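You operate a simulated robot arm through the tools that you are given. There is no shell and no other tool. Be economical: measure what you need, move in short steps, check, and stop when the job is done.

The job below is to be done with a simulated robot arm. You get a single attempt, and the scene is never put back.

## Task
Make up a fresh soak bath and stand the grey basket in it.
Fine: shut the drain lever of the empty basin, open the blue handle by the high soap pump till the water is past the blue line and shut it, add two pumps of soap and stir with a quarter turn of the handwheel. The rinse pump, filter valve and bleed button stay.
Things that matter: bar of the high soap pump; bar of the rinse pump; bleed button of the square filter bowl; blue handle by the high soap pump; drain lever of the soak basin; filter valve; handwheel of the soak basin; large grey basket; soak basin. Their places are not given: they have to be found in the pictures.

Only the result counts: the job must be done as asked and must still hold three seconds after the hand-in. Knocking over, shifting, dropping, spilling or breaking anything else fails it.

## Robot
A 6-joint arm with a two-finger parallel gripper, fixed in place. Base frame: the origin is at the foot of the arm, x ahead of it, y to its left, z up. Units: mm, degrees, N and s.
With the tool pointing down near the work surface it reaches from about 160 to 840 mm from the base axis. Its first joint turns from -166.0 to 166.0 degrees. Payload 3.91 kg.
Tool frame: the origin (TCP) lies between the finger pads and is the grasp point; the fingertips stand 30 mm ahead of it; z points along the fingers, y is the line along which they close. The gripper opens to 110 mm. The fingers are 20 mm wide and 10 mm thick; the gripper's body (48 by 112 mm) begins 55 mm behind the TCP.
Orientation is that of the tool frame in the base frame, as a unit quaternion [x, y, z, w]. With the fingers straight down and closing along the base's y, the tool's x points along the base's -x, its y along +y and its z along -z.

## Interface
- The arm moves only by the tool play_rows. Its argument "targets" is a list of rows, each an object (a shift or turn left out is 0, a gripper value left out holds the last) with "hand": the finger opening in mm, from 0 to 110; "delta_pos": the shift along the tool's x, y, z in mm, a list of three; "angular": the turn, a rotation vector about the tool's x, y, z in degrees, a list of three. In form: [{"hand": hand, "delta_pos": [x, y, z], "angular": [rx, ry, rz]}, ...]. A call has 1 to 12 rows; each row is the pose to reach, as a shift and turn from the pose commanded when the call began, along the tool's axes at that moment. A row lasts 0.2 s, in which the tool goes at most 50 mm and 8.6 degrees; a call with a longer step from one row to the next is refused whole, and so is a gripper value outside its range. Where a pose cannot be reached the arm comes as near as it can. A force on the tool above 90 N (or 10 N above the force at the start of the call, whichever is more), or a blocked arm, ends the call early, and 0.2 s more pass. Each finger travels about 108 mm/s and halts on what it meets, pressing with about 41 N; the grip force reading is that of the motor and also rises with nothing between the fingers. The clock runs only during rows and for 0.2 s after the last one: add rows that repeat a pose to give the fingers time. The reply holds the time, the measured pose of the TCP, the force on the tool along the base axes, the opening and the grip force, in the units named above and with some noise, with the torque about the TCP (base axes, N m) and any sound that the robot's microphone picked up.
- Cameras (640 x 400 px; columns grow to the right, rows downward): "scene" is fixed at [399.9, -499.7, 1617.4]; the picture's right is [1.00, 0.05, 0.00], its down [0.02, -0.39, -0.92] and it looks along [-0.04, 0.92, -0.39] (base axes); focal length 310 px, centre (320, 200). "wrist" rides on the gripper at [77, 7, -115] in the tool frame; the picture's right is [-0.09, 1.00, 0.00], its down [-0.80, -0.07, -0.59] and it looks along [-0.59, -0.05, 0.80] (tool axes); focal length 270 px, centre (320, 200).
- camera(camera): a new picture of that camera. It takes no simulated time.
- lift_body(by): slides the trunk up (or, below 0, down) by that many mm; the arm rides with it, the base frame stays. It gives what a move gives, with no picture.
- point_at(camera, pixels): for up to 12 pixels [column, row] of the newest picture of that camera ("zoom" is the newest enlarged one), the place [x, y, z] in the base frame of the surface seen there, good to about 2 mm. It takes no simulated time.
- zoom(camera, box): a new picture of the part [left, top, right, bottom] of that camera's present view, enlarged. It takes no simulated time.
- job_done(): hands the job in; it is judged then, once.

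Work in short steps. Measure before you move; look again where a grasp or a placing could have gone wrong, and mend it. You have 80 turns and 46 pictures in all, those below and enlarged ones among them. Open the gripper and draw the arm clear of the work before you hand the job in, unless the task says otherwise; then end with one line.

The tools are called after ">>>" by a JSON object that holds its "fn" and its "kwargs". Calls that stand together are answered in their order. play_rows: Moves the arm, as the interface text tells. Its arguments: {"type":"object","properties":{"targets":{"type":"array","items":{"type":"object","properties":{"hand":{"type":"number"},"delta_pos":{"type":"array","items":{"type":"number"}},"angular":{"type":"array","items":{"type":"number"}}}}}},"required":["targets"]} The other tools are called the same way: lift_body (by) slides the trunk up or down; camera (camera) takes a picture; point_at (camera, pixels) gives the place of the surface under pixels of a picture; zoom (camera, box) takes an enlarged picture of a part of a camera's view; job_done () hands the job in.

At the start:

```text
time: 0.0
tool_pos: [251.9, 253.7, 1400.1]
tool_rot: [-0.001, 1.0, 0.001, 0.001]
contact_force: [-0.2, 0.3, 0.1]
torque: [-0.03, -0.02, -0.01]
gripper_width: 109.8
grasp_force: 0.1
trunk travel left (down, up): [-479.0, 61.0]
```

scene: 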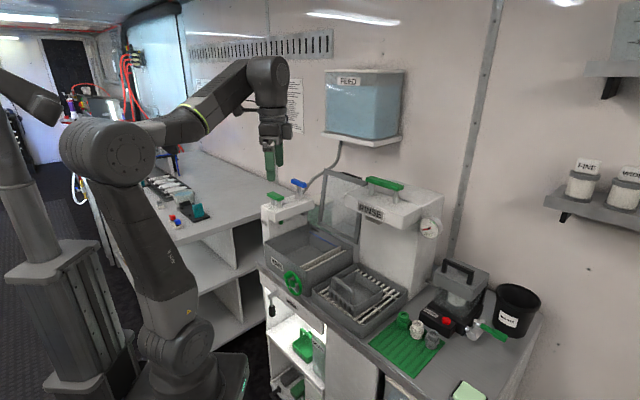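
wrist: 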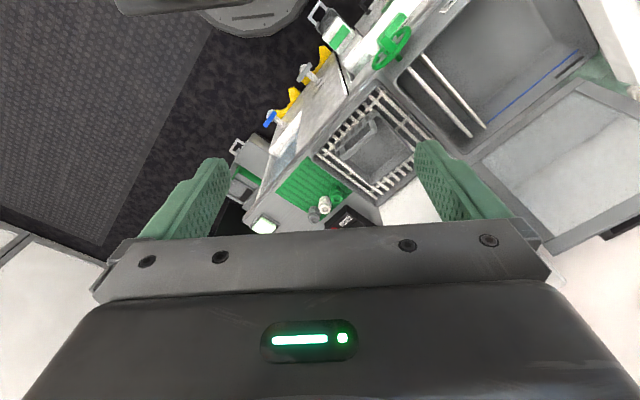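

The scene shows the soak basin around (305,258), with a green handwheel at (293,283) and a basket at (360,290). I'll enlarge these parts to find the controls.

>>> {"fn": "zoom", "kwargs": {"camera": "scene", "box": [240, 160, 420, 272]}}

>>> {"fn": "zoom", "kwargs": {"camera": "scene", "box": [240, 250, 420, 362]}}

>>> {"fn": "zoom", "kwargs": {"camera": "scene", "box": [380, 220, 560, 332]}}

```text
3.56 times, centred on (330, 216) of scene
```

zoom: 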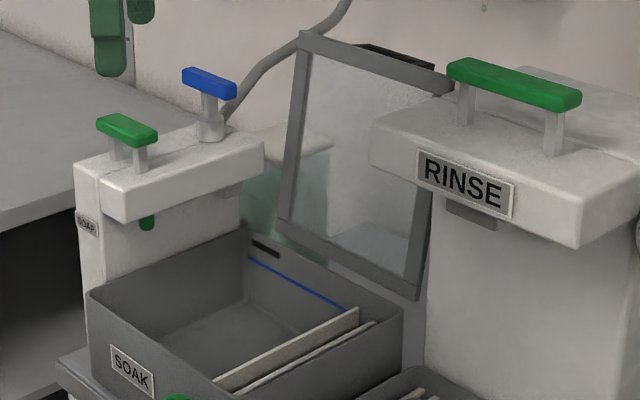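

```text
3.56 times, centred on (330, 306) of scene
```

zoom: 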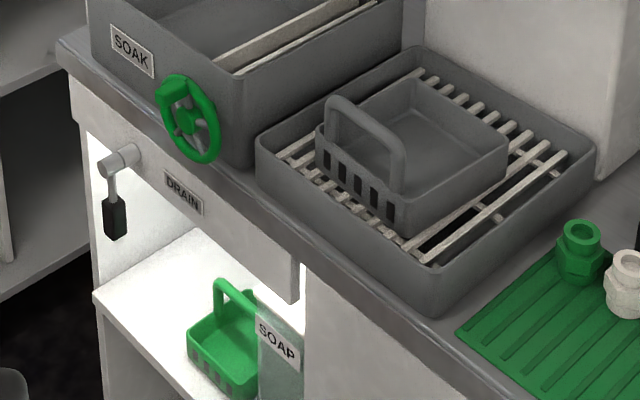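

```text
3.56 times, centred on (470, 276) of scene
```

zoom: 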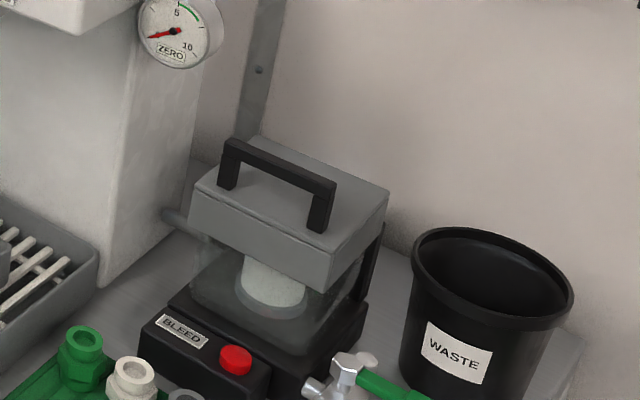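

The drain lever hangs at zoom (115,205), and the soap bar and blue handle were in the first enlargement. I'll measure points on the lower part from this view, taking a fresh zoom for each set.

>>> {"fn": "point_at", "kwargs": {"camera": "scene", "pixels": [[267, 195], [281, 198], [293, 181], [304, 186], [371, 180], [399, 187], [293, 283], [266, 251], [271, 310], [302, 257], [350, 245], [446, 321]]}}

>>> {"fn": "zoom", "kwargs": {"camera": "scene", "box": [255, 250, 335, 300]}}

>>> {"fn": "zoom", "kwargs": {"camera": "scene", "box": [255, 170, 335, 220]}}

```text
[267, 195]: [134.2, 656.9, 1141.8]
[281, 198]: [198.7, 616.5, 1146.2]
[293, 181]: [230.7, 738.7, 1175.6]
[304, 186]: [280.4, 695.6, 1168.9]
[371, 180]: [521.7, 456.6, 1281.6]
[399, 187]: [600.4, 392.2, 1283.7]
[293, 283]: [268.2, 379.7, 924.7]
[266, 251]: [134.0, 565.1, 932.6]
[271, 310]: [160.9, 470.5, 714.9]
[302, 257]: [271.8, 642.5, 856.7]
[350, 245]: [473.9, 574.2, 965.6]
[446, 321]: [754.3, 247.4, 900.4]
```

```text
8.00 times, centred on (295, 275) of scene
```

zoom: 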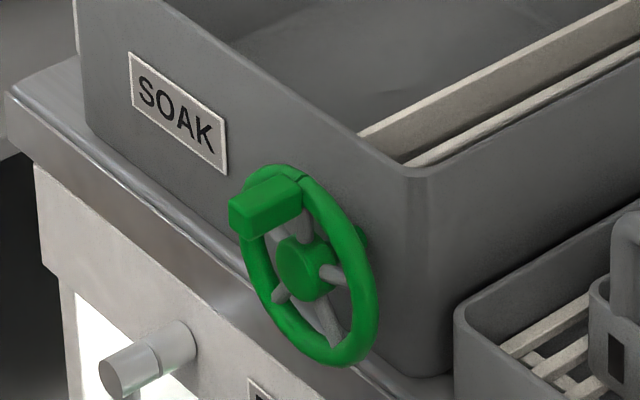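

```text
8.00 times, centred on (295, 195) of scene
```

zoom: 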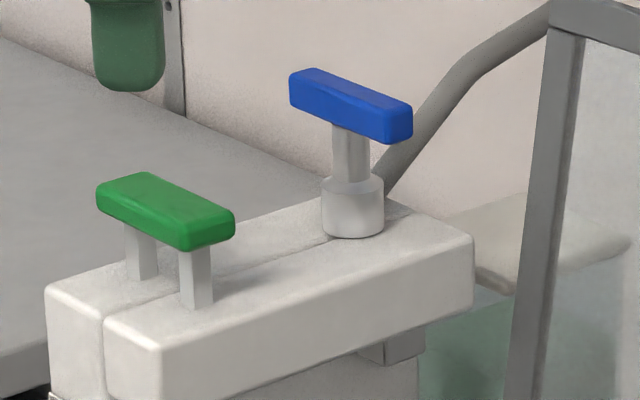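

Zoom of the pump top: the green bar runs (110,190)-(225,225), and the blue T-bar (300,85)-(400,115) sits on a vertical stem at (352,205). I'll measure them finely.

>>> {"fn": "point_at", "kwargs": {"camera": "zoom", "pixels": [[104, 195], [140, 178], [228, 212], [185, 235], [297, 76], [315, 72], [405, 106], [385, 110], [350, 92], [352, 215], [120, 320], [465, 240]]}}

>>> {"fn": "zoom", "kwargs": {"camera": "scene", "box": [255, 280, 335, 330]}}

```text
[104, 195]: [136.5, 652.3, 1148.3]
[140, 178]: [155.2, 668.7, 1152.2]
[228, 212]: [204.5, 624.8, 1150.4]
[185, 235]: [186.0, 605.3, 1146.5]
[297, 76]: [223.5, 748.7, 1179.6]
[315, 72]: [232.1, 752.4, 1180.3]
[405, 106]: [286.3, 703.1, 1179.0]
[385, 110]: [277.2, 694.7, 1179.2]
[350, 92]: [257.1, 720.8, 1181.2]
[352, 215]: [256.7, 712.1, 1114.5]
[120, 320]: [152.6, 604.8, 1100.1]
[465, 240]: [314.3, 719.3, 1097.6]
```

```text
8.00 times, centred on (295, 305) of scene
```

zoom: 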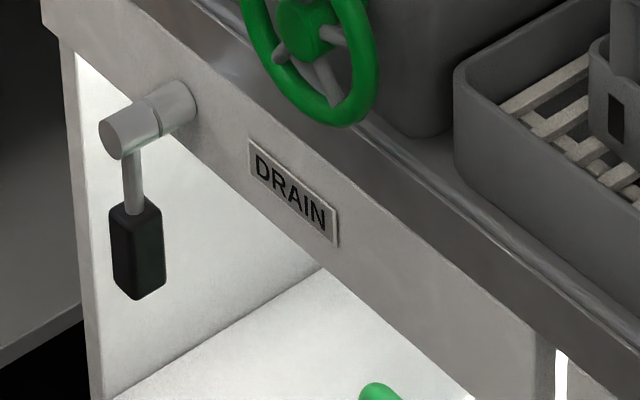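

The lever hangs from a stub at zoom (130,125) down to the black grip (137,250). I'll measure the lever, stub, face and label.

>>> {"fn": "point_at", "kwargs": {"camera": "zoom", "pixels": [[115, 140], [125, 110], [180, 85], [133, 180], [125, 225], [152, 222], [125, 285], [155, 290], [205, 125], [295, 195], [330, 50], [520, 345]]}}

>>> {"fn": "point_at", "kwargs": {"camera": "scene", "pixels": [[288, 276], [300, 276], [290, 290], [297, 294], [302, 286], [293, 283], [295, 272], [344, 275], [352, 280], [371, 291], [365, 310], [357, 295]]}}

```text
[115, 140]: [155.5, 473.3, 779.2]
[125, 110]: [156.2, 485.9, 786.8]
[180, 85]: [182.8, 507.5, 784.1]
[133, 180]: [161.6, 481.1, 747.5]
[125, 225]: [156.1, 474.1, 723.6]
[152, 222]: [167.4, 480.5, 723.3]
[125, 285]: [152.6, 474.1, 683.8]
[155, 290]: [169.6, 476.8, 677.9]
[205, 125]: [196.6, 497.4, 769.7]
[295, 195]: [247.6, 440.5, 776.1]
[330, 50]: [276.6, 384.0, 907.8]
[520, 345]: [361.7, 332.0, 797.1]
```

```text
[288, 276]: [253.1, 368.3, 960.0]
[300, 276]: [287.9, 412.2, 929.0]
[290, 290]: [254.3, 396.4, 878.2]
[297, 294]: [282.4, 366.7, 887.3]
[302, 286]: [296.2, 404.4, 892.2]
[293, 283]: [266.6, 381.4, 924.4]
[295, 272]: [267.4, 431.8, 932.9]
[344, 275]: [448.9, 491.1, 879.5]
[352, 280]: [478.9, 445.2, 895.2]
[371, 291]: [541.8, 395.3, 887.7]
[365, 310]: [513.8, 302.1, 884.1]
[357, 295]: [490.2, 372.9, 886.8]
```

Counter's long axis runs at about -44° (u = (0.72,-0.70), v = (0.70,0.72) into the wall). The lever hangs at about u=-220, v=458, with its axis at z≈775. First I move the closed tool to the free space in front and turn it 46°.

>>> {"fn": "play_rows", "kwargs": {"targets": [{"hand": 0, "delta_pos": [26, 20, 25], "angular": [0, 0, -5.75]}, {"delta_pos": [52, 41, 50], "angular": [0, 0, -11.5]}, {"delta_pos": [79, 61, 75], "angular": [0, 0, -17.25]}, {"delta_pos": [105, 82, 100], "angular": [0, 0, -23]}, {"delta_pos": [131, 102, 125], "angular": [0, 0, -28.75]}, {"delta_pos": [157, 123, 150], "angular": [0, 0, -34.5]}, {"delta_pos": [184, 143, 175], "angular": [0, 0, -40.25]}, {"delta_pos": [210, 164, 200], "angular": [0, 0, -46]}]}}

```text
time: 1.8
tool_pos: [41.1, 419.1, 1198.0]
tool_rot: [-0.392, 0.92, 0.0, 0.001]
contact_force: [-0.1, -0.3, -0.2]
torque: [-0.01, -0.05, 0.0]
gripper_width: 0.0
grasp_force: 38.4
trunk travel left (down, up): [-479.0, 61.0]
```

Orientation is as intended (tool y = -u, x = -v). Next I tilt the tool by 90° to point along v while going down.

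>>> {"fn": "play_rows", "kwargs": {"targets": [{"delta_pos": [0, 0, 25], "angular": [0, -8.2, 0]}, {"delta_pos": [0, 0, 50], "angular": [0, -16.4, 0]}, {"delta_pos": [0, 0, 75], "angular": [0, -24.6, 0]}, {"delta_pos": [0, 0, 100], "angular": [0, -32.8, 0]}, {"delta_pos": [0, 0, 125], "angular": [0, -41, 0]}, {"delta_pos": [0, 0, 150], "angular": [0, -49.2, 0]}, {"delta_pos": [0, 0, 175], "angular": [0, -57.4, 0]}, {"delta_pos": [0, 0, 200], "angular": [0, -65.6, 0]}, {"delta_pos": [0, 0, 220], "angular": [0, -73.8, 0]}, {"delta_pos": [0, 0, 240], "angular": [0, -82, 0]}, {"delta_pos": [0, 0, 250], "angular": [0, -90, 0]}]}}

```text
time: 4.2
tool_pos: [14.6, 471.4, 999.7]
tool_rot: [-0.279, 0.651, 0.269, 0.653]
contact_force: [0.8, -0.3, -0.1]
torque: [-0.03, 0.04, 0.04]
gripper_width: 0.0
grasp_force: 37.5
out of reach, approached as far as the arm can: row 9, 10, 11
trunk travel left (down, up): [-479.0, 61.0]
```

The arm ran short of reach, so the trunk must go down. I check the surroundings first.

>>> {"fn": "camera", "kwargs": {"camera": "scene"}}

>>> {"fn": "camera", "kwargs": {"camera": "wrist"}}

>>> {"fn": "point_at", "kwargs": {"camera": "scene", "pixels": [[225, 260], [240, 290], [215, 300], [240, 235], [262, 350], [270, 262]]}}

```text
37 pictures are left
```

scene: 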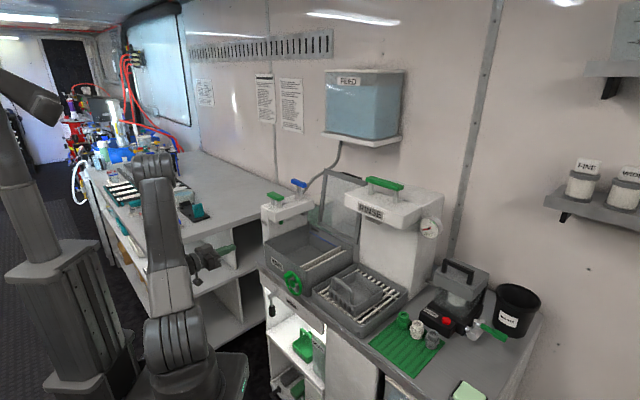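

```text
36 pictures are left
```

wrist: 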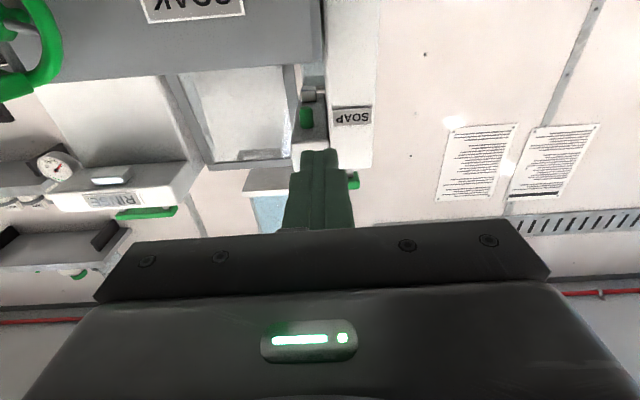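

```text
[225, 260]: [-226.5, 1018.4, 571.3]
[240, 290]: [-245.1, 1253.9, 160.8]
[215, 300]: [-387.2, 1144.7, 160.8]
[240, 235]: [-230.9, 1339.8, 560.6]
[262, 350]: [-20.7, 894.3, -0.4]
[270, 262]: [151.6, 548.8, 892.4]
```

There is free space in front and to the left (the left bench is beyond y≈1000). I lower the trunk by 290 so the fingers come to lever height.

>>> {"fn": "lift_body", "kwargs": {"by": -290}}

```text
time: 7.1
tool_pos: [14.4, 470.8, 709.2]
tool_rot: [-0.279, 0.651, 0.267, 0.653]
contact_force: [-0.1, 0.7, 0.0]
torque: [-0.02, -0.03, -0.01]
gripper_width: 0.1
grasp_force: 37.3
trunk travel left (down, up): [-189.0, 351.0]
```

Tool points along v at u≈-317, v≈349, z=709. I move to the left of the lever (u≈-255), at v≈440.

>>> {"fn": "play_rows", "kwargs": {"targets": [{"delta_pos": [0, -31, 0]}, {"delta_pos": [5, -62, 0]}, {"delta_pos": [9, -62, 30]}, {"delta_pos": [9, -62, 60]}, {"delta_pos": [9, -62, 90]}, {"delta_pos": [9, -62, 90]}]}}

>>> {"fn": "camera", "kwargs": {"camera": "wrist"}}

```text
time: 8.5
tool_pos: [120.3, 505.1, 713.8]
tool_rot: [-0.281, 0.651, 0.266, 0.653]
contact_force: [0.4, -0.5, 0.0]
torque: [0.01, 0.0, -0.01]
gripper_width: 0.3
grasp_force: 37.2
out of reach, approached as far as the arm can: row 1, 2, 3, 4, 5, 6
trunk travel left (down, up): [-189.0, 351.0]
```

```text
35 pictures are left
```

wrist: 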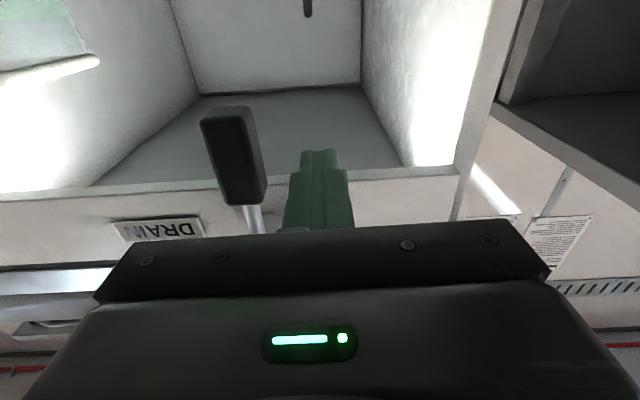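

Fingers stand left of the lever grip, but the arm is at a reach limit. Lowering the trunk 100 more gives margin; nothing is below the fingers.

>>> {"fn": "lift_body", "kwargs": {"by": -100}}

>>> {"fn": "play_rows", "kwargs": {"targets": [{"delta_pos": [-40, 0, 0]}, {"delta_pos": [-80, 0, 0]}, {"delta_pos": [-80, 0, 0]}]}}

```text
time: 9.8
tool_pos: [119.2, 503.7, 614.1]
tool_rot: [-0.281, 0.651, 0.266, 0.653]
contact_force: [0.0, 0.6, -0.3]
torque: [-0.02, 0.02, 0.01]
gripper_width: 0.0
grasp_force: 37.5
trunk travel left (down, up): [-89.0, 451.0]
```

```text
time: 10.7
tool_pos: [117.8, 506.5, 694.2]
tool_rot: [-0.281, 0.651, 0.265, 0.653]
contact_force: [0.2, -0.1, -0.8]
torque: [0.02, 0.03, 0.01]
gripper_width: 0.0
grasp_force: 37.9
trunk travel left (down, up): [-89.0, 451.0]
```

Now at u≈-267, z=694, v≈446. I push the lever to the right along its arc, first to about 30°, watching the force.

>>> {"fn": "play_rows", "kwargs": {"targets": [{"delta_pos": [-3, -13, 0]}, {"delta_pos": [-3, -26, 0]}, {"delta_pos": [0, -37, 0]}, {"delta_pos": [0, -47, 0]}, {"delta_pos": [-1, -57, 0]}, {"delta_pos": [-3, -68, 0]}, {"delta_pos": [-3, -68, 0]}]}}

>>> {"fn": "camera", "kwargs": {"camera": "wrist"}}

```text
time: 11.6
tool_pos: [136.8, 488.1, 697.3]
tool_rot: [-0.292, 0.641, 0.281, 0.651]
contact_force: [-46.1, 98.2, -7.1]
torque: [0.61, 0.38, 2.81]
gripper_width: 0.0
grasp_force: 37.4
trunk travel left (down, up): [-89.0, 451.0]
stopped in row 4: the force on the tool passed its limit at 100 N (the readings are from after the stop); the commanded pose is now the measured one
```

```text
34 pictures are left
```

wrist: 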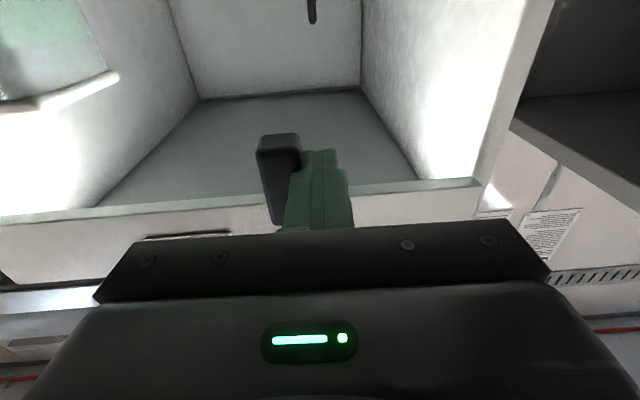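

The lever won't go right (100 N, end stop), so it must turn to the left. I back off, pass in front and come in on its right side.

>>> {"fn": "play_rows", "kwargs": {"targets": [{"delta_pos": [0, 20, 0]}, {"delta_pos": [0, 20, -40]}, {"delta_pos": [0, 20, -75]}, {"delta_pos": [0, -15, -75]}, {"delta_pos": [0, -55, -75]}, {"delta_pos": [0, -55, -40]}, {"delta_pos": [0, -55, 0]}, {"delta_pos": [0, -55, 0]}]}}

```text
time: 13.4
tool_pos: [185.5, 443.7, 699.5]
tool_rot: [-0.285, 0.645, 0.275, 0.653]
contact_force: [0.5, 0.2, 0.2]
torque: [0.02, -0.03, 0.01]
gripper_width: 0.0
grasp_force: 37.7
out of reach, approached as far as the arm can: row 5
trunk travel left (down, up): [-89.0, 451.0]
```

Now on the right side (u≈-175, z≈700). I push left along the arc.

>>> {"fn": "play_rows", "kwargs": {"targets": [{"delta_pos": [0, 12, 0]}, {"delta_pos": [0, 24, 0]}, {"delta_pos": [4, 44, 0]}, {"delta_pos": [0, 65, 0]}, {"delta_pos": [-6, 84, 0]}, {"delta_pos": [-19, 100, 0]}, {"delta_pos": [-35, 113, 0]}, {"delta_pos": [-54, 121, 0]}, {"delta_pos": [-61, 122.5, 0]}, {"delta_pos": [-64, 122.5, 0]}]}}

>>> {"fn": "camera", "kwargs": {"camera": "scene"}}

```text
time: 15.6
tool_pos: [95.6, 528.1, 755.7]
tool_rot: [-0.288, 0.648, 0.272, 0.65]
contact_force: [-3.8, -18.3, -50.2]
torque: [-0.08, 0.27, -0.26]
gripper_width: 0.2
grasp_force: 38.2
trunk travel left (down, up): [-89.0, 451.0]
```

```text
33 pictures are left
```

scene: 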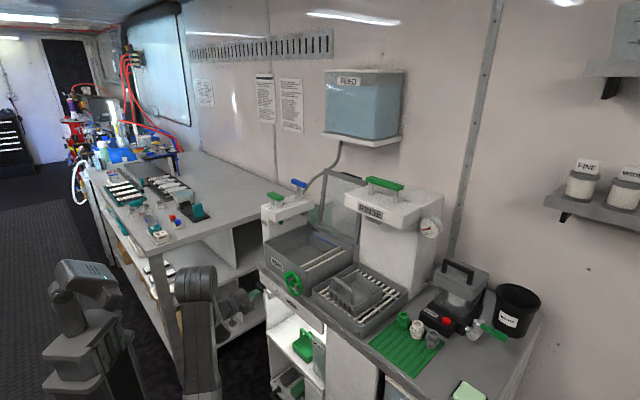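

Force rose to 50 N at about 90°: the end stop. I back away and look.

>>> {"fn": "play_rows", "kwargs": {"targets": [{"delta_pos": [20, 0, 0]}, {"delta_pos": [20, 0, -45]}, {"delta_pos": [20, 0, -90]}, {"delta_pos": [20, 0, -110]}]}}

>>> {"fn": "camera", "kwargs": {"camera": "wrist"}}

```text
time: 16.6
tool_pos: [18.1, 448.6, 740.5]
tool_rot: [-0.284, 0.645, 0.275, 0.654]
contact_force: [-0.3, 0.8, 1.4]
torque: [0.03, 0.01, -0.03]
gripper_width: 0.0
grasp_force: 37.7
trunk travel left (down, up): [-89.0, 451.0]
```

```text
32 pictures are left
```

wrist: 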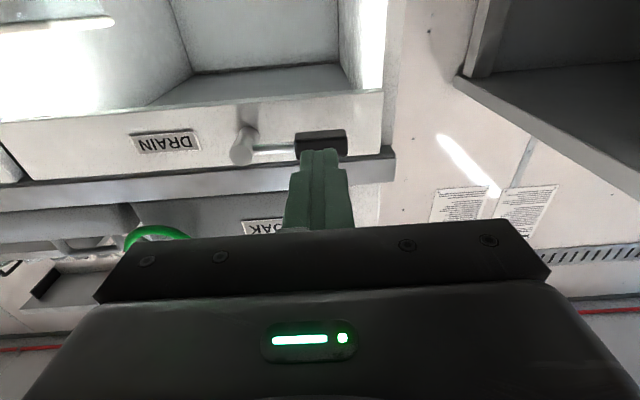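

The lever now lies horizontal to the left: the drain is shut. Next I raise the trunk and measure the surroundings of the blue handle and the blue line.

>>> {"fn": "lift_body", "kwargs": {"by": 350}}

>>> {"fn": "zoom", "kwargs": {"camera": "scene", "box": [260, 160, 380, 235]}}

>>> {"fn": "point_at", "kwargs": {"camera": "scene", "pixels": [[308, 184], [322, 172], [338, 157], [341, 143], [345, 138], [325, 132], [320, 238], [312, 231], [333, 244], [326, 200], [300, 205], [268, 212]]}}

```text
time: 20.0
tool_pos: [19.8, 447.7, 1090.6]
tool_rot: [-0.284, 0.645, 0.275, 0.654]
contact_force: [0.6, -0.3, -0.2]
torque: [-0.01, -0.01, -0.04]
gripper_width: 0.0
grasp_force: 37.9
trunk travel left (down, up): [-439.0, 101.0]
```

```text
5.33 times, centred on (320, 198) of scene
```

zoom: 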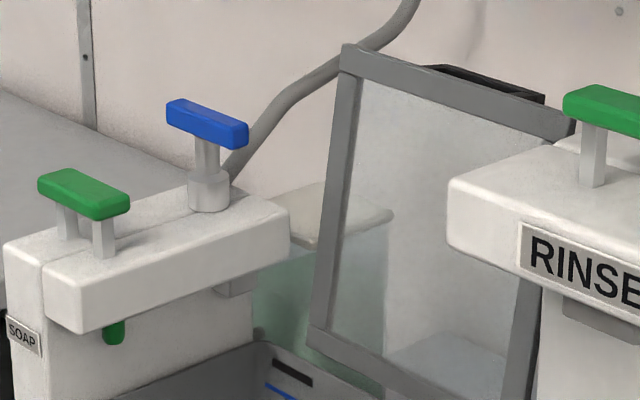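

```text
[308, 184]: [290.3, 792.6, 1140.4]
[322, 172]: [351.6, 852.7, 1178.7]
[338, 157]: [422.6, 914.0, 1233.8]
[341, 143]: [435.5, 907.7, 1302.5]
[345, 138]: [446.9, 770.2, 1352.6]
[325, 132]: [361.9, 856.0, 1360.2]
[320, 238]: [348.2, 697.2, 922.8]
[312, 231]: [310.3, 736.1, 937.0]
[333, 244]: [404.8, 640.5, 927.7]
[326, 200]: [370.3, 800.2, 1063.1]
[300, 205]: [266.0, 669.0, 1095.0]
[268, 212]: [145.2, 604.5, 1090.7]
```

Hose and shelf are far enough behind the handle (handle at v≈699, hose v≈772). I tilt the tool back to straight down while rising.

>>> {"fn": "play_rows", "kwargs": {"targets": [{"hand": 60, "delta_pos": [-20, 0, 0], "angular": [0, 8.2, 0]}, {"delta_pos": [-40, 0, 0], "angular": [0, 16.4, 0]}, {"delta_pos": [-60, 0, 0], "angular": [0, 24.6, 0]}, {"delta_pos": [-80, 0, 0], "angular": [0, 32.8, 0]}, {"delta_pos": [-100, 0, 0], "angular": [0, 41, 0]}, {"delta_pos": [-120, 0, 0], "angular": [0, 49.2, 0]}, {"delta_pos": [-140, 0, 0], "angular": [0, 57.4, 0]}, {"delta_pos": [-160, 0, 0], "angular": [0, 65.6, 0]}, {"delta_pos": [-180, 0, 0], "angular": [0, 73.8, 0]}, {"delta_pos": [-190, 0, 0], "angular": [0, 82, 0]}, {"delta_pos": [-200, 0, 0], "angular": [0, 90, 0]}]}}

```text
time: 22.4
tool_pos: [16.7, 449.6, 1290.1]
tool_rot: [-0.397, 0.918, -0.007, 0.004]
contact_force: [0.1, 0.0, 0.2]
torque: [0.0, 0.0, 0.01]
gripper_width: 60.1
grasp_force: 0.1
trunk travel left (down, up): [-439.0, 101.0]
```

Straight down again. I move above the blue handle (255,725) and turn so that the fingers close across the bar.

>>> {"fn": "play_rows", "kwargs": {"targets": [{"delta_pos": [-33, 1, 0], "angular": [0, 0, -8.14]}, {"delta_pos": [-66, 3, 0], "angular": [0, 0, -16.28]}, {"delta_pos": [-99, 4, 0], "angular": [0, 0, -24.4]}, {"delta_pos": [-132, 5, 0], "angular": [0, 0, -32.5]}, {"delta_pos": [-165, 7, 0], "angular": [0, 0, -40.7]}, {"delta_pos": [-198, 8, 0], "angular": [0, 0, -48.8]}, {"delta_pos": [-231, 9, 0], "angular": [0, 0, -57]}, {"delta_pos": [-264, 11, 0], "angular": [0, 0, -65.1]}, {"delta_pos": [-297, 12, 5], "angular": [0, 0, -73.3]}, {"delta_pos": [-330, 13, 10], "angular": [0, 0, -81.4]}, {"delta_pos": [-363, 15, 15], "angular": [0, 0, -89.5]}]}}

>>> {"fn": "camera", "kwargs": {"camera": "wrist"}}

```text
time: 24.8
tool_pos: [243.4, 675.6, 1207.0]
tool_rot: [0.928, -0.371, 0.005, -0.028]
contact_force: [-0.7, -0.1, -0.8]
torque: [0.02, 0.0, -0.02]
gripper_width: 60.3
grasp_force: 0.5
out of reach, approached as far as the arm can: row 6, 7, 8, 9, 10, 11
trunk travel left (down, up): [-439.0, 101.0]
```

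```text
30 pictures are left
```

wrist: 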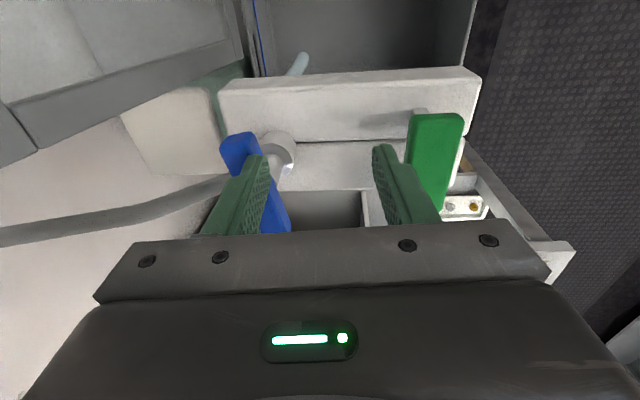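

The arm is at its outer limit at this height; raising the trunk by 100 should help, and it lifts the fingers away from the bar.

>>> {"fn": "lift_body", "kwargs": {"by": 100}}

>>> {"fn": "play_rows", "kwargs": {"targets": [{"delta_pos": [0, 0, 10]}, {"delta_pos": [0, 0, 20]}]}}

```text
time: 26.2
tool_pos: [241.4, 674.0, 1307.7]
tool_rot: [0.928, -0.373, 0.005, -0.028]
contact_force: [-0.4, 0.0, 0.0]
torque: [0.02, 0.02, 0.0]
gripper_width: 60.0
grasp_force: 0.1
trunk travel left (down, up): [-539.0, 1.0]
```

```text
time: 26.8
tool_pos: [243.1, 676.6, 1287.0]
tool_rot: [0.927, -0.373, 0.004, -0.028]
contact_force: [0.3, -0.4, 0.1]
torque: [0.02, 0.01, 0.01]
gripper_width: 59.9
grasp_force: 0.1
trunk travel left (down, up): [-539.0, 1.0]
```

Reach is fine now. I correct the small 3° tilt and move over the handle, stopping above it at z≈1235.

>>> {"fn": "play_rows", "kwargs": {"targets": [{"delta_pos": [-12, -20, 0], "angular": [-1.6, 0, 0]}, {"delta_pos": [-25, -41, 20], "angular": [-3.2, 0, 0]}, {"delta_pos": [-25, -41, 52], "angular": [-3.2, 0, 0]}, {"delta_pos": [-25, -41, 52], "angular": [-3.2, 0, 0]}]}}

>>> {"fn": "camera", "kwargs": {"camera": "wrist"}}

```text
time: 27.8
tool_pos: [249.0, 698.6, 1238.0]
tool_rot: [0.928, -0.373, -0.006, -0.004]
contact_force: [-0.3, -0.4, 0.2]
torque: [0.02, -0.01, -0.04]
gripper_width: 59.8
grasp_force: 0.2
out of reach, approached as far as the arm can: row 1, 2, 3, 4
trunk travel left (down, up): [-539.0, 1.0]
```

```text
29 pictures are left
```

wrist: 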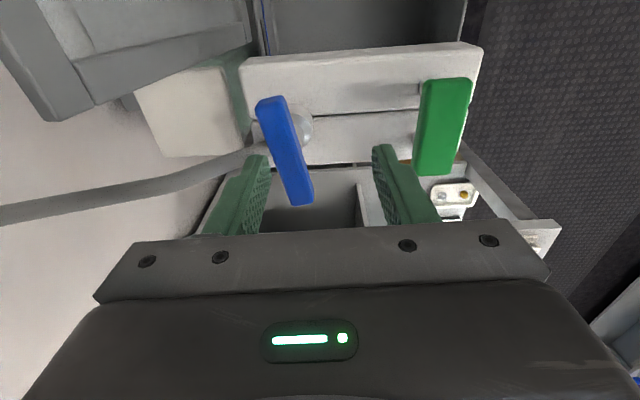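

Vertical reach stops about 35 mm short of the stem, so grasping it that way is not possible. Instead I'll push the bar ends from the near side with closed, outward-tilted fingers; first back off, close and turn.

>>> {"fn": "play_rows", "kwargs": {"targets": [{"hand": 0, "delta_pos": [0, 15, -10], "angular": [0, 0, 8.2]}, {"delta_pos": [0, 30, -10], "angular": [0, 0, 16.4]}, {"delta_pos": [0, 45, -10], "angular": [0, 0, 24.6]}, {"delta_pos": [0, 60, -10], "angular": [0, 0, 32.8]}, {"delta_pos": [0, 70, -10], "angular": [0, 0, 41]}, {"delta_pos": [0, 80, -10], "angular": [0, 0, 49.2]}, {"delta_pos": [0, 80, -10], "angular": [0, 0, 57.4]}, {"delta_pos": [0, 80, -10], "angular": [0, 0, 65.6]}, {"delta_pos": [0, 80, -10], "angular": [0, 0, 73.8]}, {"delta_pos": [0, 80, -10], "angular": [0, 0, 82]}, {"delta_pos": [0, 80, -10], "angular": [0, 0, 90]}]}}

>>> {"fn": "play_rows", "kwargs": {"targets": [{"delta_pos": [0, 0, 0], "angular": [0, -8, 0]}, {"delta_pos": [0, 0, 0], "angular": [0, -16, 0]}, {"delta_pos": [0, 0, 0], "angular": [0, -24, 0]}, {"delta_pos": [0, 0, 0], "angular": [0, -32, 0]}]}}

```text
time: 30.2
tool_pos: [192.6, 641.6, 1246.3]
tool_rot: [-0.391, 0.92, 0.006, -0.003]
contact_force: [-0.3, -0.1, -0.2]
torque: [-0.02, 0.03, 0.0]
gripper_width: 0.0
grasp_force: 38.0
trunk travel left (down, up): [-539.0, 1.0]
```

```text
time: 31.2
tool_pos: [192.0, 642.0, 1247.7]
tool_rot: [-0.376, 0.884, 0.113, 0.253]
contact_force: [-0.5, 0.2, 0.3]
torque: [-0.02, -0.01, 0.0]
gripper_width: 0.0
grasp_force: 37.9
trunk travel left (down, up): [-539.0, 1.0]
```

Tool tilted 32° outward. I bring the closed tip to the near side of the bar's right end, tip at about z=1150.

>>> {"fn": "play_rows", "kwargs": {"targets": [{"delta_pos": [-3, -8, 22]}, {"delta_pos": [-5, -15, 45]}, {"delta_pos": [-6, -15, 68]}, {"delta_pos": [-7, -15, 90]}, {"delta_pos": [-7, -15, 90]}]}}

>>> {"fn": "camera", "kwargs": {"camera": "wrist"}}

```text
time: 32.4
tool_pos: [241.4, 672.1, 1174.4]
tool_rot: [-0.376, 0.884, 0.114, 0.252]
contact_force: [0.6, 0.2, 0.0]
torque: [-0.01, -0.02, 0.0]
gripper_width: 0.0
grasp_force: 37.8
trunk travel left (down, up): [-539.0, 1.0]
```

```text
28 pictures are left
```

wrist: 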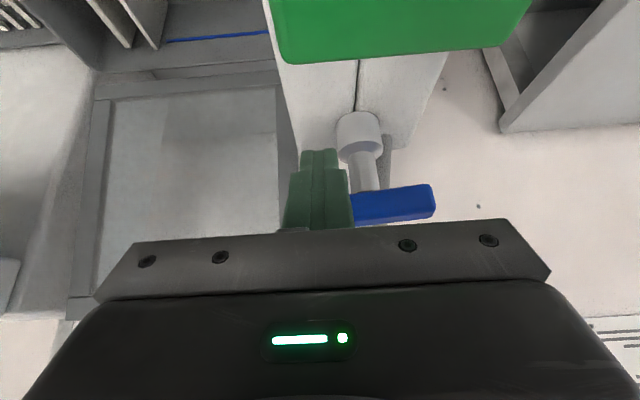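

The closed tip is in front of the bar's right half. I push gently to about 30° to test the direction.

>>> {"fn": "play_rows", "kwargs": {"targets": [{"delta_pos": [-14, 0, 9]}, {"delta_pos": [-21, -3, 13]}, {"delta_pos": [-28, -5, 18]}]}}

>>> {"fn": "camera", "kwargs": {"camera": "wrist"}}

```text
time: 33.2
tool_pos: [267.9, 691.6, 1173.0]
tool_rot: [-0.376, 0.885, 0.113, 0.251]
contact_force: [-0.3, 0.1, 0.8]
torque: [-0.01, 0.03, -0.01]
gripper_width: 0.2
grasp_force: 37.6
trunk travel left (down, up): [-539.0, 1.0]
```

```text
27 pictures are left
```

wrist: 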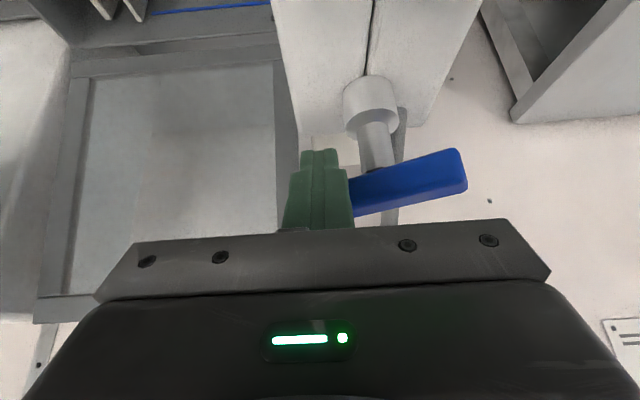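

The bar turned some 15-20° freely with almost no force, so this direction works. I continue the arc toward a quarter turn.

>>> {"fn": "play_rows", "kwargs": {"targets": [{"delta_pos": [-14.4, 0, 9]}, {"delta_pos": [-21, 3, 13.3]}, {"delta_pos": [-27, 8, 17]}, {"delta_pos": [-32, 14.5, 20]}, {"delta_pos": [-32, 18, 20]}]}}

>>> {"fn": "camera", "kwargs": {"camera": "wrist"}}

>>> {"fn": "zoom", "kwargs": {"camera": "scene", "box": [255, 170, 367, 275]}}

```text
time: 34.4
tool_pos: [284.2, 724.9, 1174.9]
tool_rot: [-0.373, 0.886, 0.112, 0.251]
contact_force: [16.3, -33.2, -6.0]
torque: [-0.06, -0.04, 0.1]
gripper_width: 0.1
grasp_force: 37.8
trunk travel left (down, up): [-539.0, 1.0]
```

```text
26 pictures are left
```

wrist: 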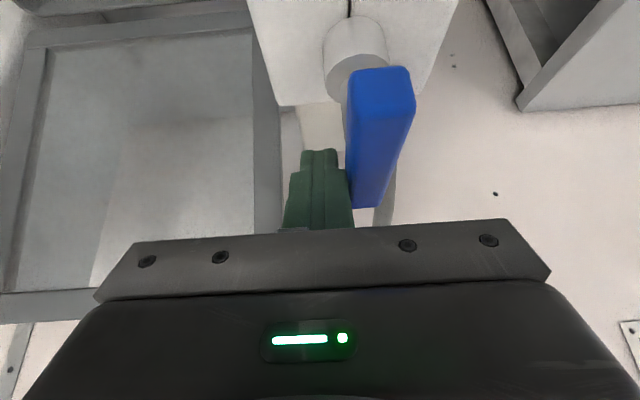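

```text
3.81 times, centred on (311, 222) of scene
```

zoom: 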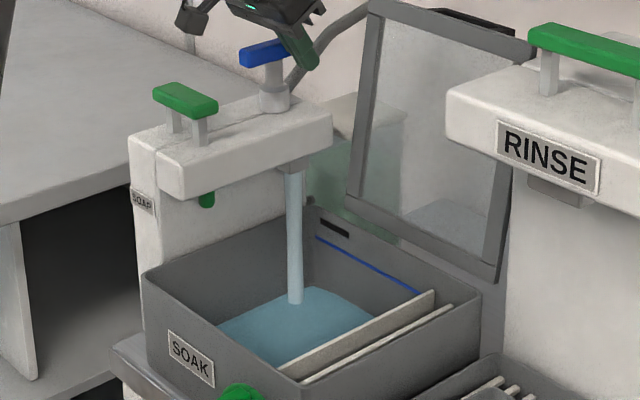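

The bar is a quarter turn open and water runs in; level is still below the blue line. I move the tip to the right side of the bar's near end, ready to close.

>>> {"fn": "play_rows", "kwargs": {"targets": [{"delta_pos": [0, -8, 0]}, {"delta_pos": [21, -8, -13]}, {"delta_pos": [43, -8, -27]}]}}

>>> {"fn": "zoom", "kwargs": {"camera": "scene", "box": [255, 170, 367, 275]}}

```text
time: 35.2
tool_pos: [249.4, 688.8, 1174.7]
tool_rot: [-0.376, 0.884, 0.115, 0.251]
contact_force: [-1.0, 0.1, 0.8]
torque: [0.03, -0.01, 0.02]
gripper_width: 0.1
grasp_force: 38.0
trunk travel left (down, up): [-539.0, 1.0]
```

```text
3.81 times, centred on (311, 222) of scene
```

zoom: 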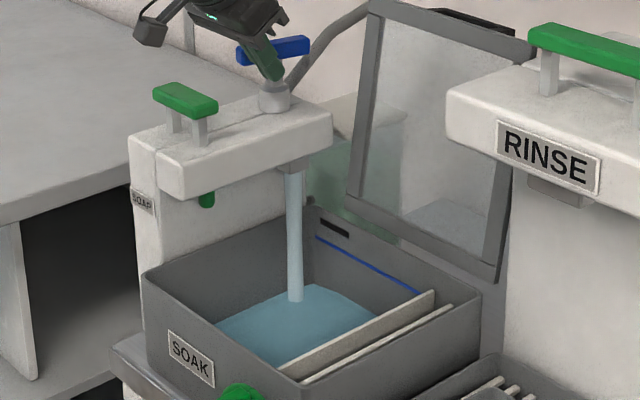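

Water rises slowly. I measure the water surface and the blue line heights.

>>> {"fn": "point_at", "kwargs": {"camera": "zoom", "pixels": [[270, 330], [335, 305], [345, 252], [385, 274], [335, 228], [480, 295], [300, 380], [150, 280]]}}

>>> {"fn": "play_rows", "kwargs": {"targets": [{"delta_pos": [0, 0, 0]}, {"delta_pos": [0, 0, 0]}, {"delta_pos": [0, 0, 0]}, {"delta_pos": [0, 0, 0]}, {"delta_pos": [0, 0, 0]}, {"delta_pos": [0, 0, 0]}, {"delta_pos": [0, 0, 0]}, {"delta_pos": [0, 0, 0]}]}}

>>> {"fn": "zoom", "kwargs": {"camera": "scene", "box": [255, 170, 367, 275]}}

>>> {"fn": "point_at", "kwargs": {"camera": "zoom", "pixels": [[270, 330], [335, 305], [250, 320]]}}

```text
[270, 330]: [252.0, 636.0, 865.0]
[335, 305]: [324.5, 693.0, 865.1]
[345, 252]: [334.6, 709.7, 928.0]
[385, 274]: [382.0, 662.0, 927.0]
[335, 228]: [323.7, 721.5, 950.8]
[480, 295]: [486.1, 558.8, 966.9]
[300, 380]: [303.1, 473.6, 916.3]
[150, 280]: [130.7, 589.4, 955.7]
```

```text
time: 37.0
tool_pos: [250.2, 689.5, 1175.6]
tool_rot: [-0.375, 0.885, 0.114, 0.252]
contact_force: [-0.4, 0.5, 0.3]
torque: [0.0, -0.01, 0.0]
gripper_width: 0.0
grasp_force: 37.5
trunk travel left (down, up): [-539.0, 1.0]
```

```text
3.81 times, centred on (311, 222) of scene
```

zoom: 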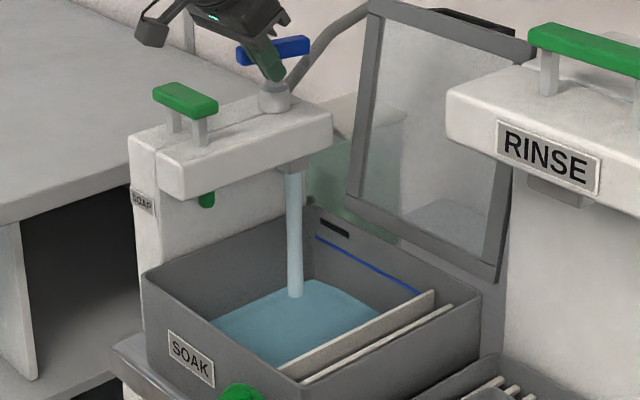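

```text
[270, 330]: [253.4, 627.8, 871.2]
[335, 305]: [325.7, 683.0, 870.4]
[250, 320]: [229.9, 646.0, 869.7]
```

Level rises 3.2 mm/s: now 870.5, line at 927.5, overflow slot at about 951. I wait about 18 s in several calls and then measure.

>>> {"fn": "play_rows", "kwargs": {"targets": [{"delta_pos": [0, 0, 0]}, {"delta_pos": [0, 0, 0]}, {"delta_pos": [0, 0, 0]}, {"delta_pos": [0, 0, 0]}, {"delta_pos": [0, 0, 0]}, {"delta_pos": [0, 0, 0]}, {"delta_pos": [0, 0, 0]}, {"delta_pos": [0, 0, 0]}, {"delta_pos": [0, 0, 0]}, {"delta_pos": [0, 0, 0]}, {"delta_pos": [0, 0, 0]}, {"delta_pos": [0, 0, 0]}]}}

>>> {"fn": "play_rows", "kwargs": {"targets": [{"delta_pos": [0, 0, 0]}, {"delta_pos": [0, 0, 0]}, {"delta_pos": [0, 0, 0]}, {"delta_pos": [0, 0, 0]}, {"delta_pos": [0, 0, 0]}, {"delta_pos": [0, 0, 0]}, {"delta_pos": [0, 0, 0]}, {"delta_pos": [0, 0, 0]}, {"delta_pos": [0, 0, 0]}, {"delta_pos": [0, 0, 0]}, {"delta_pos": [0, 0, 0]}, {"delta_pos": [0, 0, 0]}]}}

>>> {"fn": "play_rows", "kwargs": {"targets": [{"delta_pos": [0, 0, 0]}, {"delta_pos": [0, 0, 0]}, {"delta_pos": [0, 0, 0]}, {"delta_pos": [0, 0, 0]}, {"delta_pos": [0, 0, 0]}, {"delta_pos": [0, 0, 0]}, {"delta_pos": [0, 0, 0]}, {"delta_pos": [0, 0, 0]}, {"delta_pos": [0, 0, 0]}, {"delta_pos": [0, 0, 0]}, {"delta_pos": [0, 0, 0]}, {"delta_pos": [0, 0, 0]}]}}

>>> {"fn": "play_rows", "kwargs": {"targets": [{"delta_pos": [0, 0, 0]}, {"delta_pos": [0, 0, 0]}, {"delta_pos": [0, 0, 0]}, {"delta_pos": [0, 0, 0]}, {"delta_pos": [0, 0, 0]}, {"delta_pos": [0, 0, 0]}, {"delta_pos": [0, 0, 0]}, {"delta_pos": [0, 0, 0]}, {"delta_pos": [0, 0, 0]}, {"delta_pos": [0, 0, 0]}, {"delta_pos": [0, 0, 0]}, {"delta_pos": [0, 0, 0]}]}}

>>> {"fn": "camera", "kwargs": {"camera": "scene"}}

>>> {"fn": "point_at", "kwargs": {"camera": "scene", "pixels": [[325, 255], [337, 252], [343, 250], [320, 258]]}}

```text
time: 39.6
tool_pos: [251.4, 688.9, 1174.9]
tool_rot: [-0.376, 0.885, 0.114, 0.251]
contact_force: [0.8, -0.1, 0.4]
torque: [-0.01, -0.02, -0.03]
gripper_width: 0.0
grasp_force: 37.7
trunk travel left (down, up): [-539.0, 1.0]
```

```text
time: 42.2
tool_pos: [251.0, 688.7, 1174.8]
tool_rot: [-0.375, 0.885, 0.112, 0.252]
contact_force: [1.4, -0.4, 0.6]
torque: [0.0, 0.03, 0.02]
gripper_width: 0.0
grasp_force: 37.7
trunk travel left (down, up): [-539.0, 1.0]
```

```text
time: 44.8
tool_pos: [251.5, 688.4, 1174.7]
tool_rot: [-0.375, 0.885, 0.114, 0.252]
contact_force: [0.3, -0.4, -0.8]
torque: [-0.01, -0.01, -0.01]
gripper_width: 0.1
grasp_force: 38.0
trunk travel left (down, up): [-539.0, 1.0]
```

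```text
time: 47.4
tool_pos: [250.5, 688.2, 1175.3]
tool_rot: [-0.375, 0.885, 0.113, 0.251]
contact_force: [0.2, -0.6, 0.6]
torque: [0.01, 0.02, -0.04]
gripper_width: 0.0
grasp_force: 38.0
trunk travel left (down, up): [-539.0, 1.0]
```

```text
22 pictures are left
```

scene: 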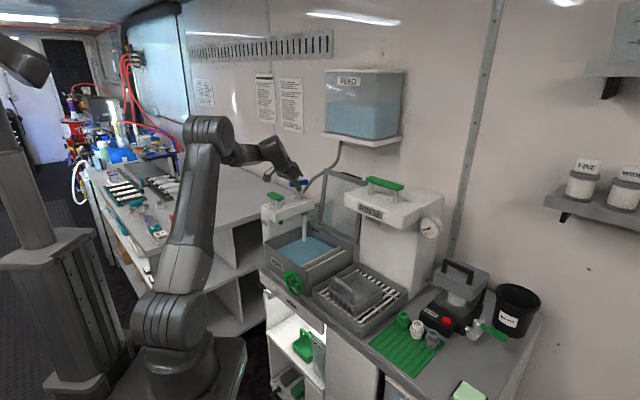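

```text
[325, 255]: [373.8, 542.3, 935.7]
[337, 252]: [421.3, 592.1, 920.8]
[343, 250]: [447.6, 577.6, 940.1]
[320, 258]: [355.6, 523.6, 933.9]
```

Those pixels hit the slats; I measure on the water itself around (308,247).

>>> {"fn": "point_at", "kwargs": {"camera": "scene", "pixels": [[298, 246], [312, 243], [300, 252], [318, 245]]}}

```text
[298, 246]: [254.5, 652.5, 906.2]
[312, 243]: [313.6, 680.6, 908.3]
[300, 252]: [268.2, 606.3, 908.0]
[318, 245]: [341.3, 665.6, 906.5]
```

Level is 907 at t=47.4, rising 3.5 mm/s. I wait 7 s more and then close by pushing the near end of the bar back to the left.

>>> {"fn": "play_rows", "kwargs": {"targets": [{"delta_pos": [0, 0, 0]}, {"delta_pos": [0, 0, 0]}, {"delta_pos": [0, 0, 0]}, {"delta_pos": [0, 0, 0]}, {"delta_pos": [0, 0, 0]}, {"delta_pos": [0, 0, 0]}, {"delta_pos": [0, 0, 0]}, {"delta_pos": [0, 0, 0]}, {"delta_pos": [0, 0, 0]}, {"delta_pos": [0, 0, 0]}, {"delta_pos": [0, 0, 0]}, {"delta_pos": [0, 0, 0]}]}}

>>> {"fn": "play_rows", "kwargs": {"targets": [{"delta_pos": [0, 0, 0]}, {"delta_pos": [0, 0, 0]}, {"delta_pos": [0, 0, 0]}, {"delta_pos": [0, 0, 0]}, {"delta_pos": [0, 0, 0]}, {"delta_pos": [0, 0, 0]}, {"delta_pos": [0, 0, 0]}, {"delta_pos": [0, 0, 0]}, {"delta_pos": [0, 0, 0]}, {"delta_pos": [0, 0, 0]}, {"delta_pos": [0, 0, 0]}, {"delta_pos": [0, 0, 0]}]}}

>>> {"fn": "play_rows", "kwargs": {"targets": [{"delta_pos": [0, 0, 0]}, {"delta_pos": [0, 0, 0]}, {"delta_pos": [0, 0, 0]}, {"delta_pos": [1.3, 4, -0.8]}, {"delta_pos": [5, 14, -3.2]}, {"delta_pos": [5.5, 28, -3.5]}, {"delta_pos": [1.1, 40.5, -0.7]}, {"delta_pos": [-4.7, 48, 2.9]}, {"delta_pos": [-8, 48, 5]}, {"delta_pos": [-9, 48, 5.5]}]}}

>>> {"fn": "zoom", "kwargs": {"camera": "scene", "box": [255, 170, 367, 275]}}

>>> {"fn": "point_at", "kwargs": {"camera": "zoom", "pixels": [[190, 300], [220, 280], [260, 285], [330, 260]]}}

```text
time: 50.0
tool_pos: [249.7, 688.8, 1174.9]
tool_rot: [-0.375, 0.885, 0.114, 0.251]
contact_force: [0.1, 0.5, 0.0]
torque: [0.01, -0.01, -0.03]
gripper_width: 0.0
grasp_force: 37.8
trunk travel left (down, up): [-539.0, 1.0]
```

```text
time: 52.6
tool_pos: [251.9, 687.9, 1173.9]
tool_rot: [-0.375, 0.885, 0.113, 0.252]
contact_force: [-0.7, 0.5, -0.3]
torque: [0.01, 0.04, -0.02]
gripper_width: 0.0
grasp_force: 38.1
trunk travel left (down, up): [-539.0, 1.0]
```

```text
time: 54.8
tool_pos: [217.5, 724.8, 1171.9]
tool_rot: [-0.376, 0.885, 0.11, 0.25]
contact_force: [-29.5, -44.5, -22.6]
torque: [-1.05, 0.49, -0.5]
gripper_width: 0.2
grasp_force: 37.5
trunk travel left (down, up): [-539.0, 1.0]
```

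```text
3.81 times, centred on (311, 222) of scene
```

zoom: 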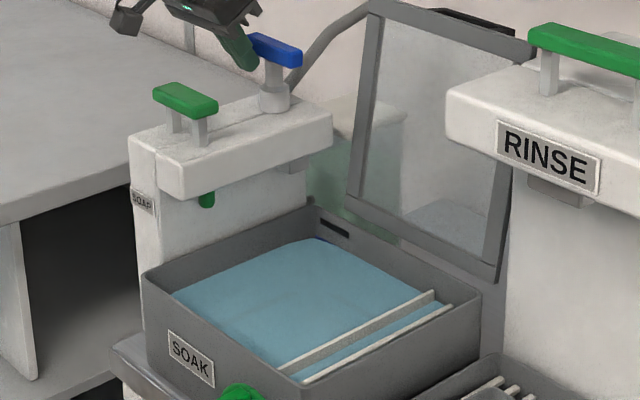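

```text
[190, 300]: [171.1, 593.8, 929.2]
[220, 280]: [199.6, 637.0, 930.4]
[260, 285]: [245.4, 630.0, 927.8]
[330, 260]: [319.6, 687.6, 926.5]
```

The flow has stopped and the bar is shut (force against its stop). Measured level ≈928.5 is only just at the line (≈927.5), with a hint of blue at zoom (320,240); I look closer.

>>> {"fn": "zoom", "kwargs": {"camera": "scene", "box": [325, 222, 373, 252]}}

>>> {"fn": "point_at", "kwargs": {"camera": "zoom", "pixels": [[30, 150], [110, 195], [200, 250], [60, 180], [150, 260], [250, 300]]}}

```text
13.33 times, centred on (349, 237) of scene
```

zoom: 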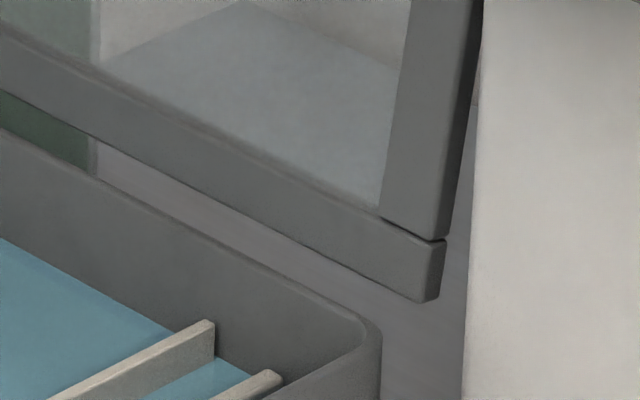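

```text
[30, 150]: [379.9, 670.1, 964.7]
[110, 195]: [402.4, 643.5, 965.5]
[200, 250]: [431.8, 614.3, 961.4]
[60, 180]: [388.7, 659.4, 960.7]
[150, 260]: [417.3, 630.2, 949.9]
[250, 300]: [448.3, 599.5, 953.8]
```

The line is covered, but with only ~1 mm to spare. I reopen briefly along the same known path and go straight to the closing side.

>>> {"fn": "play_rows", "kwargs": {"targets": [{"delta_pos": [23.7, 0, -14.9]}, {"delta_pos": [23.7, -28, -14.9]}, {"delta_pos": [23.7, -53, -14.9]}, {"delta_pos": [9.7, -53, -5.9]}, {"delta_pos": [-4.3, -58, 3.1]}, {"delta_pos": [-18.3, -58, 12.1]}, {"delta_pos": [-25.3, -55, 16.1]}, {"delta_pos": [-31.3, -50, 20.1]}, {"delta_pos": [-36.3, -43.5, 23.1]}, {"delta_pos": [-36.3, -51, 23.1]}, {"delta_pos": [-15.3, -51, 10.1]}, {"delta_pos": [6.7, -51, -3.9]}]}}

>>> {"fn": "play_rows", "kwargs": {"targets": [{"delta_pos": [1.3, 7, -0.8]}, {"delta_pos": [5, 17, -3.2]}, {"delta_pos": [5.5, 31, -3.5]}, {"delta_pos": [1.1, 43.5, -0.7]}, {"delta_pos": [-4.7, 51, 2.9]}, {"delta_pos": [-8, 51, 5]}, {"delta_pos": [-9, 51, 5.5]}]}}

>>> {"fn": "zoom", "kwargs": {"camera": "scene", "box": [255, 170, 367, 275]}}

>>> {"fn": "point_at", "kwargs": {"camera": "zoom", "pixels": [[190, 300], [220, 280], [260, 285], [330, 260]]}}

```text
time: 57.4
tool_pos: [253.9, 688.8, 1174.5]
tool_rot: [-0.376, 0.884, 0.115, 0.252]
contact_force: [-0.4, 0.2, -0.5]
torque: [-0.01, 0.02, 0.0]
gripper_width: 0.0
grasp_force: 37.7
trunk travel left (down, up): [-539.0, 1.0]
```

```text
time: 59.0
tool_pos: [217.1, 724.1, 1171.9]
tool_rot: [-0.377, 0.885, 0.109, 0.248]
contact_force: [-40.2, -48.4, -24.3]
torque: [-1.03, 0.68, -0.36]
gripper_width: 0.1
grasp_force: 37.9
trunk travel left (down, up): [-539.0, 1.0]
```

```text
3.81 times, centred on (311, 222) of scene
```

zoom: 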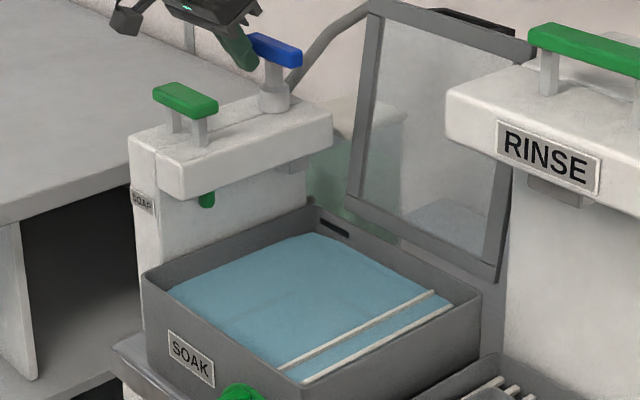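

```text
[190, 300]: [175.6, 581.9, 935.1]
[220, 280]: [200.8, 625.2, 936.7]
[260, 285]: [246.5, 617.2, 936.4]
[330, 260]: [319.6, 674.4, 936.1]
```

Level is 936 with the line covered and the flow stopped. I withdraw upward and untilt the tool.

>>> {"fn": "play_rows", "kwargs": {"targets": [{"delta_pos": [25, 0, -16]}, {"delta_pos": [22, 0, -50]}, {"delta_pos": [19, 0, -83], "angular": [0, 8, 0]}, {"delta_pos": [19, 0, -83], "angular": [0, 16, 0]}, {"delta_pos": [19, 0, -83], "angular": [0, 24, 0]}, {"delta_pos": [19, 0, -83], "angular": [0, 32, 0]}]}}

```text
time: 60.4
tool_pos: [183.7, 689.1, 1234.5]
tool_rot: [-0.392, 0.92, 0.006, -0.003]
contact_force: [-0.1, -0.8, 0.6]
torque: [0.01, -0.02, 0.0]
gripper_width: 0.0
grasp_force: 37.9
trunk travel left (down, up): [-539.0, 1.0]
```

Tool is vertical. I go above the middle of the green soap bar (170.5,638), with the tip 10 mm over it.

>>> {"fn": "play_rows", "kwargs": {"targets": [{"delta_pos": [23, -13, 0]}, {"delta_pos": [46, -26, 0]}, {"delta_pos": [46, -26, 22]}, {"delta_pos": [46, -26, 42]}, {"delta_pos": [46, -26, 42]}]}}

>>> {"fn": "zoom", "kwargs": {"camera": "scene", "box": [255, 170, 335, 220]}}

```text
time: 61.6
tool_pos: [171.4, 636.7, 1191.8]
tool_rot: [-0.392, 0.92, 0.005, -0.002]
contact_force: [-0.2, -0.1, 0.6]
torque: [-0.04, -0.02, 0.02]
gripper_width: 0.1
grasp_force: 37.7
trunk travel left (down, up): [-539.0, 1.0]
```

```text
8.00 times, centred on (295, 195) of scene
```

zoom: 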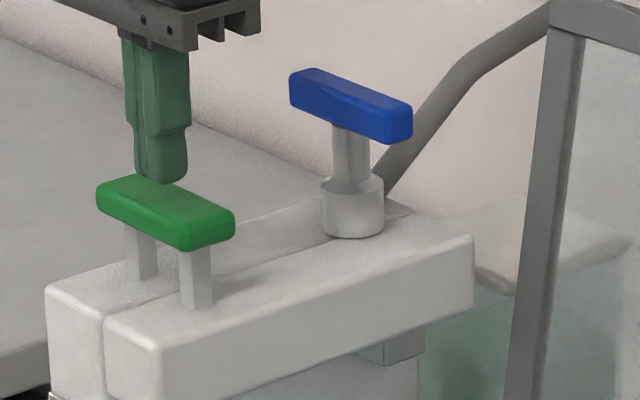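

The tip is centred over the bar and the blue handle is as at the start. First press, slowly, up to 25 mm below the bar's top.

>>> {"fn": "play_rows", "kwargs": {"targets": [{"delta_pos": [0, 0, 10]}, {"delta_pos": [0, 0, 15]}, {"delta_pos": [0, 0, 20]}, {"delta_pos": [0, 0, 25]}, {"delta_pos": [0, 0, 30]}, {"delta_pos": [0, 0, 35]}, {"delta_pos": [0, 0, 38]}]}}

>>> {"fn": "zoom", "kwargs": {"camera": "scene", "box": [255, 170, 367, 275]}}

```text
time: 63.2
tool_pos: [171.0, 636.7, 1154.9]
tool_rot: [-0.392, 0.92, 0.006, -0.002]
contact_force: [2.6, 4.4, 14.7]
torque: [0.1, -0.09, -0.01]
gripper_width: 0.0
grasp_force: 37.6
trunk travel left (down, up): [-539.0, 1.0]
```

```text
3.81 times, centred on (311, 222) of scene
```

zoom: 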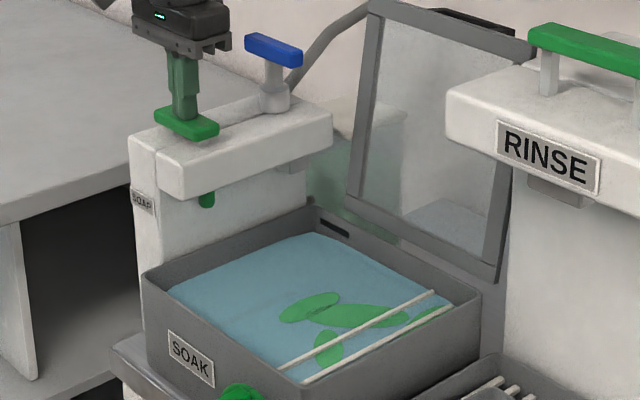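

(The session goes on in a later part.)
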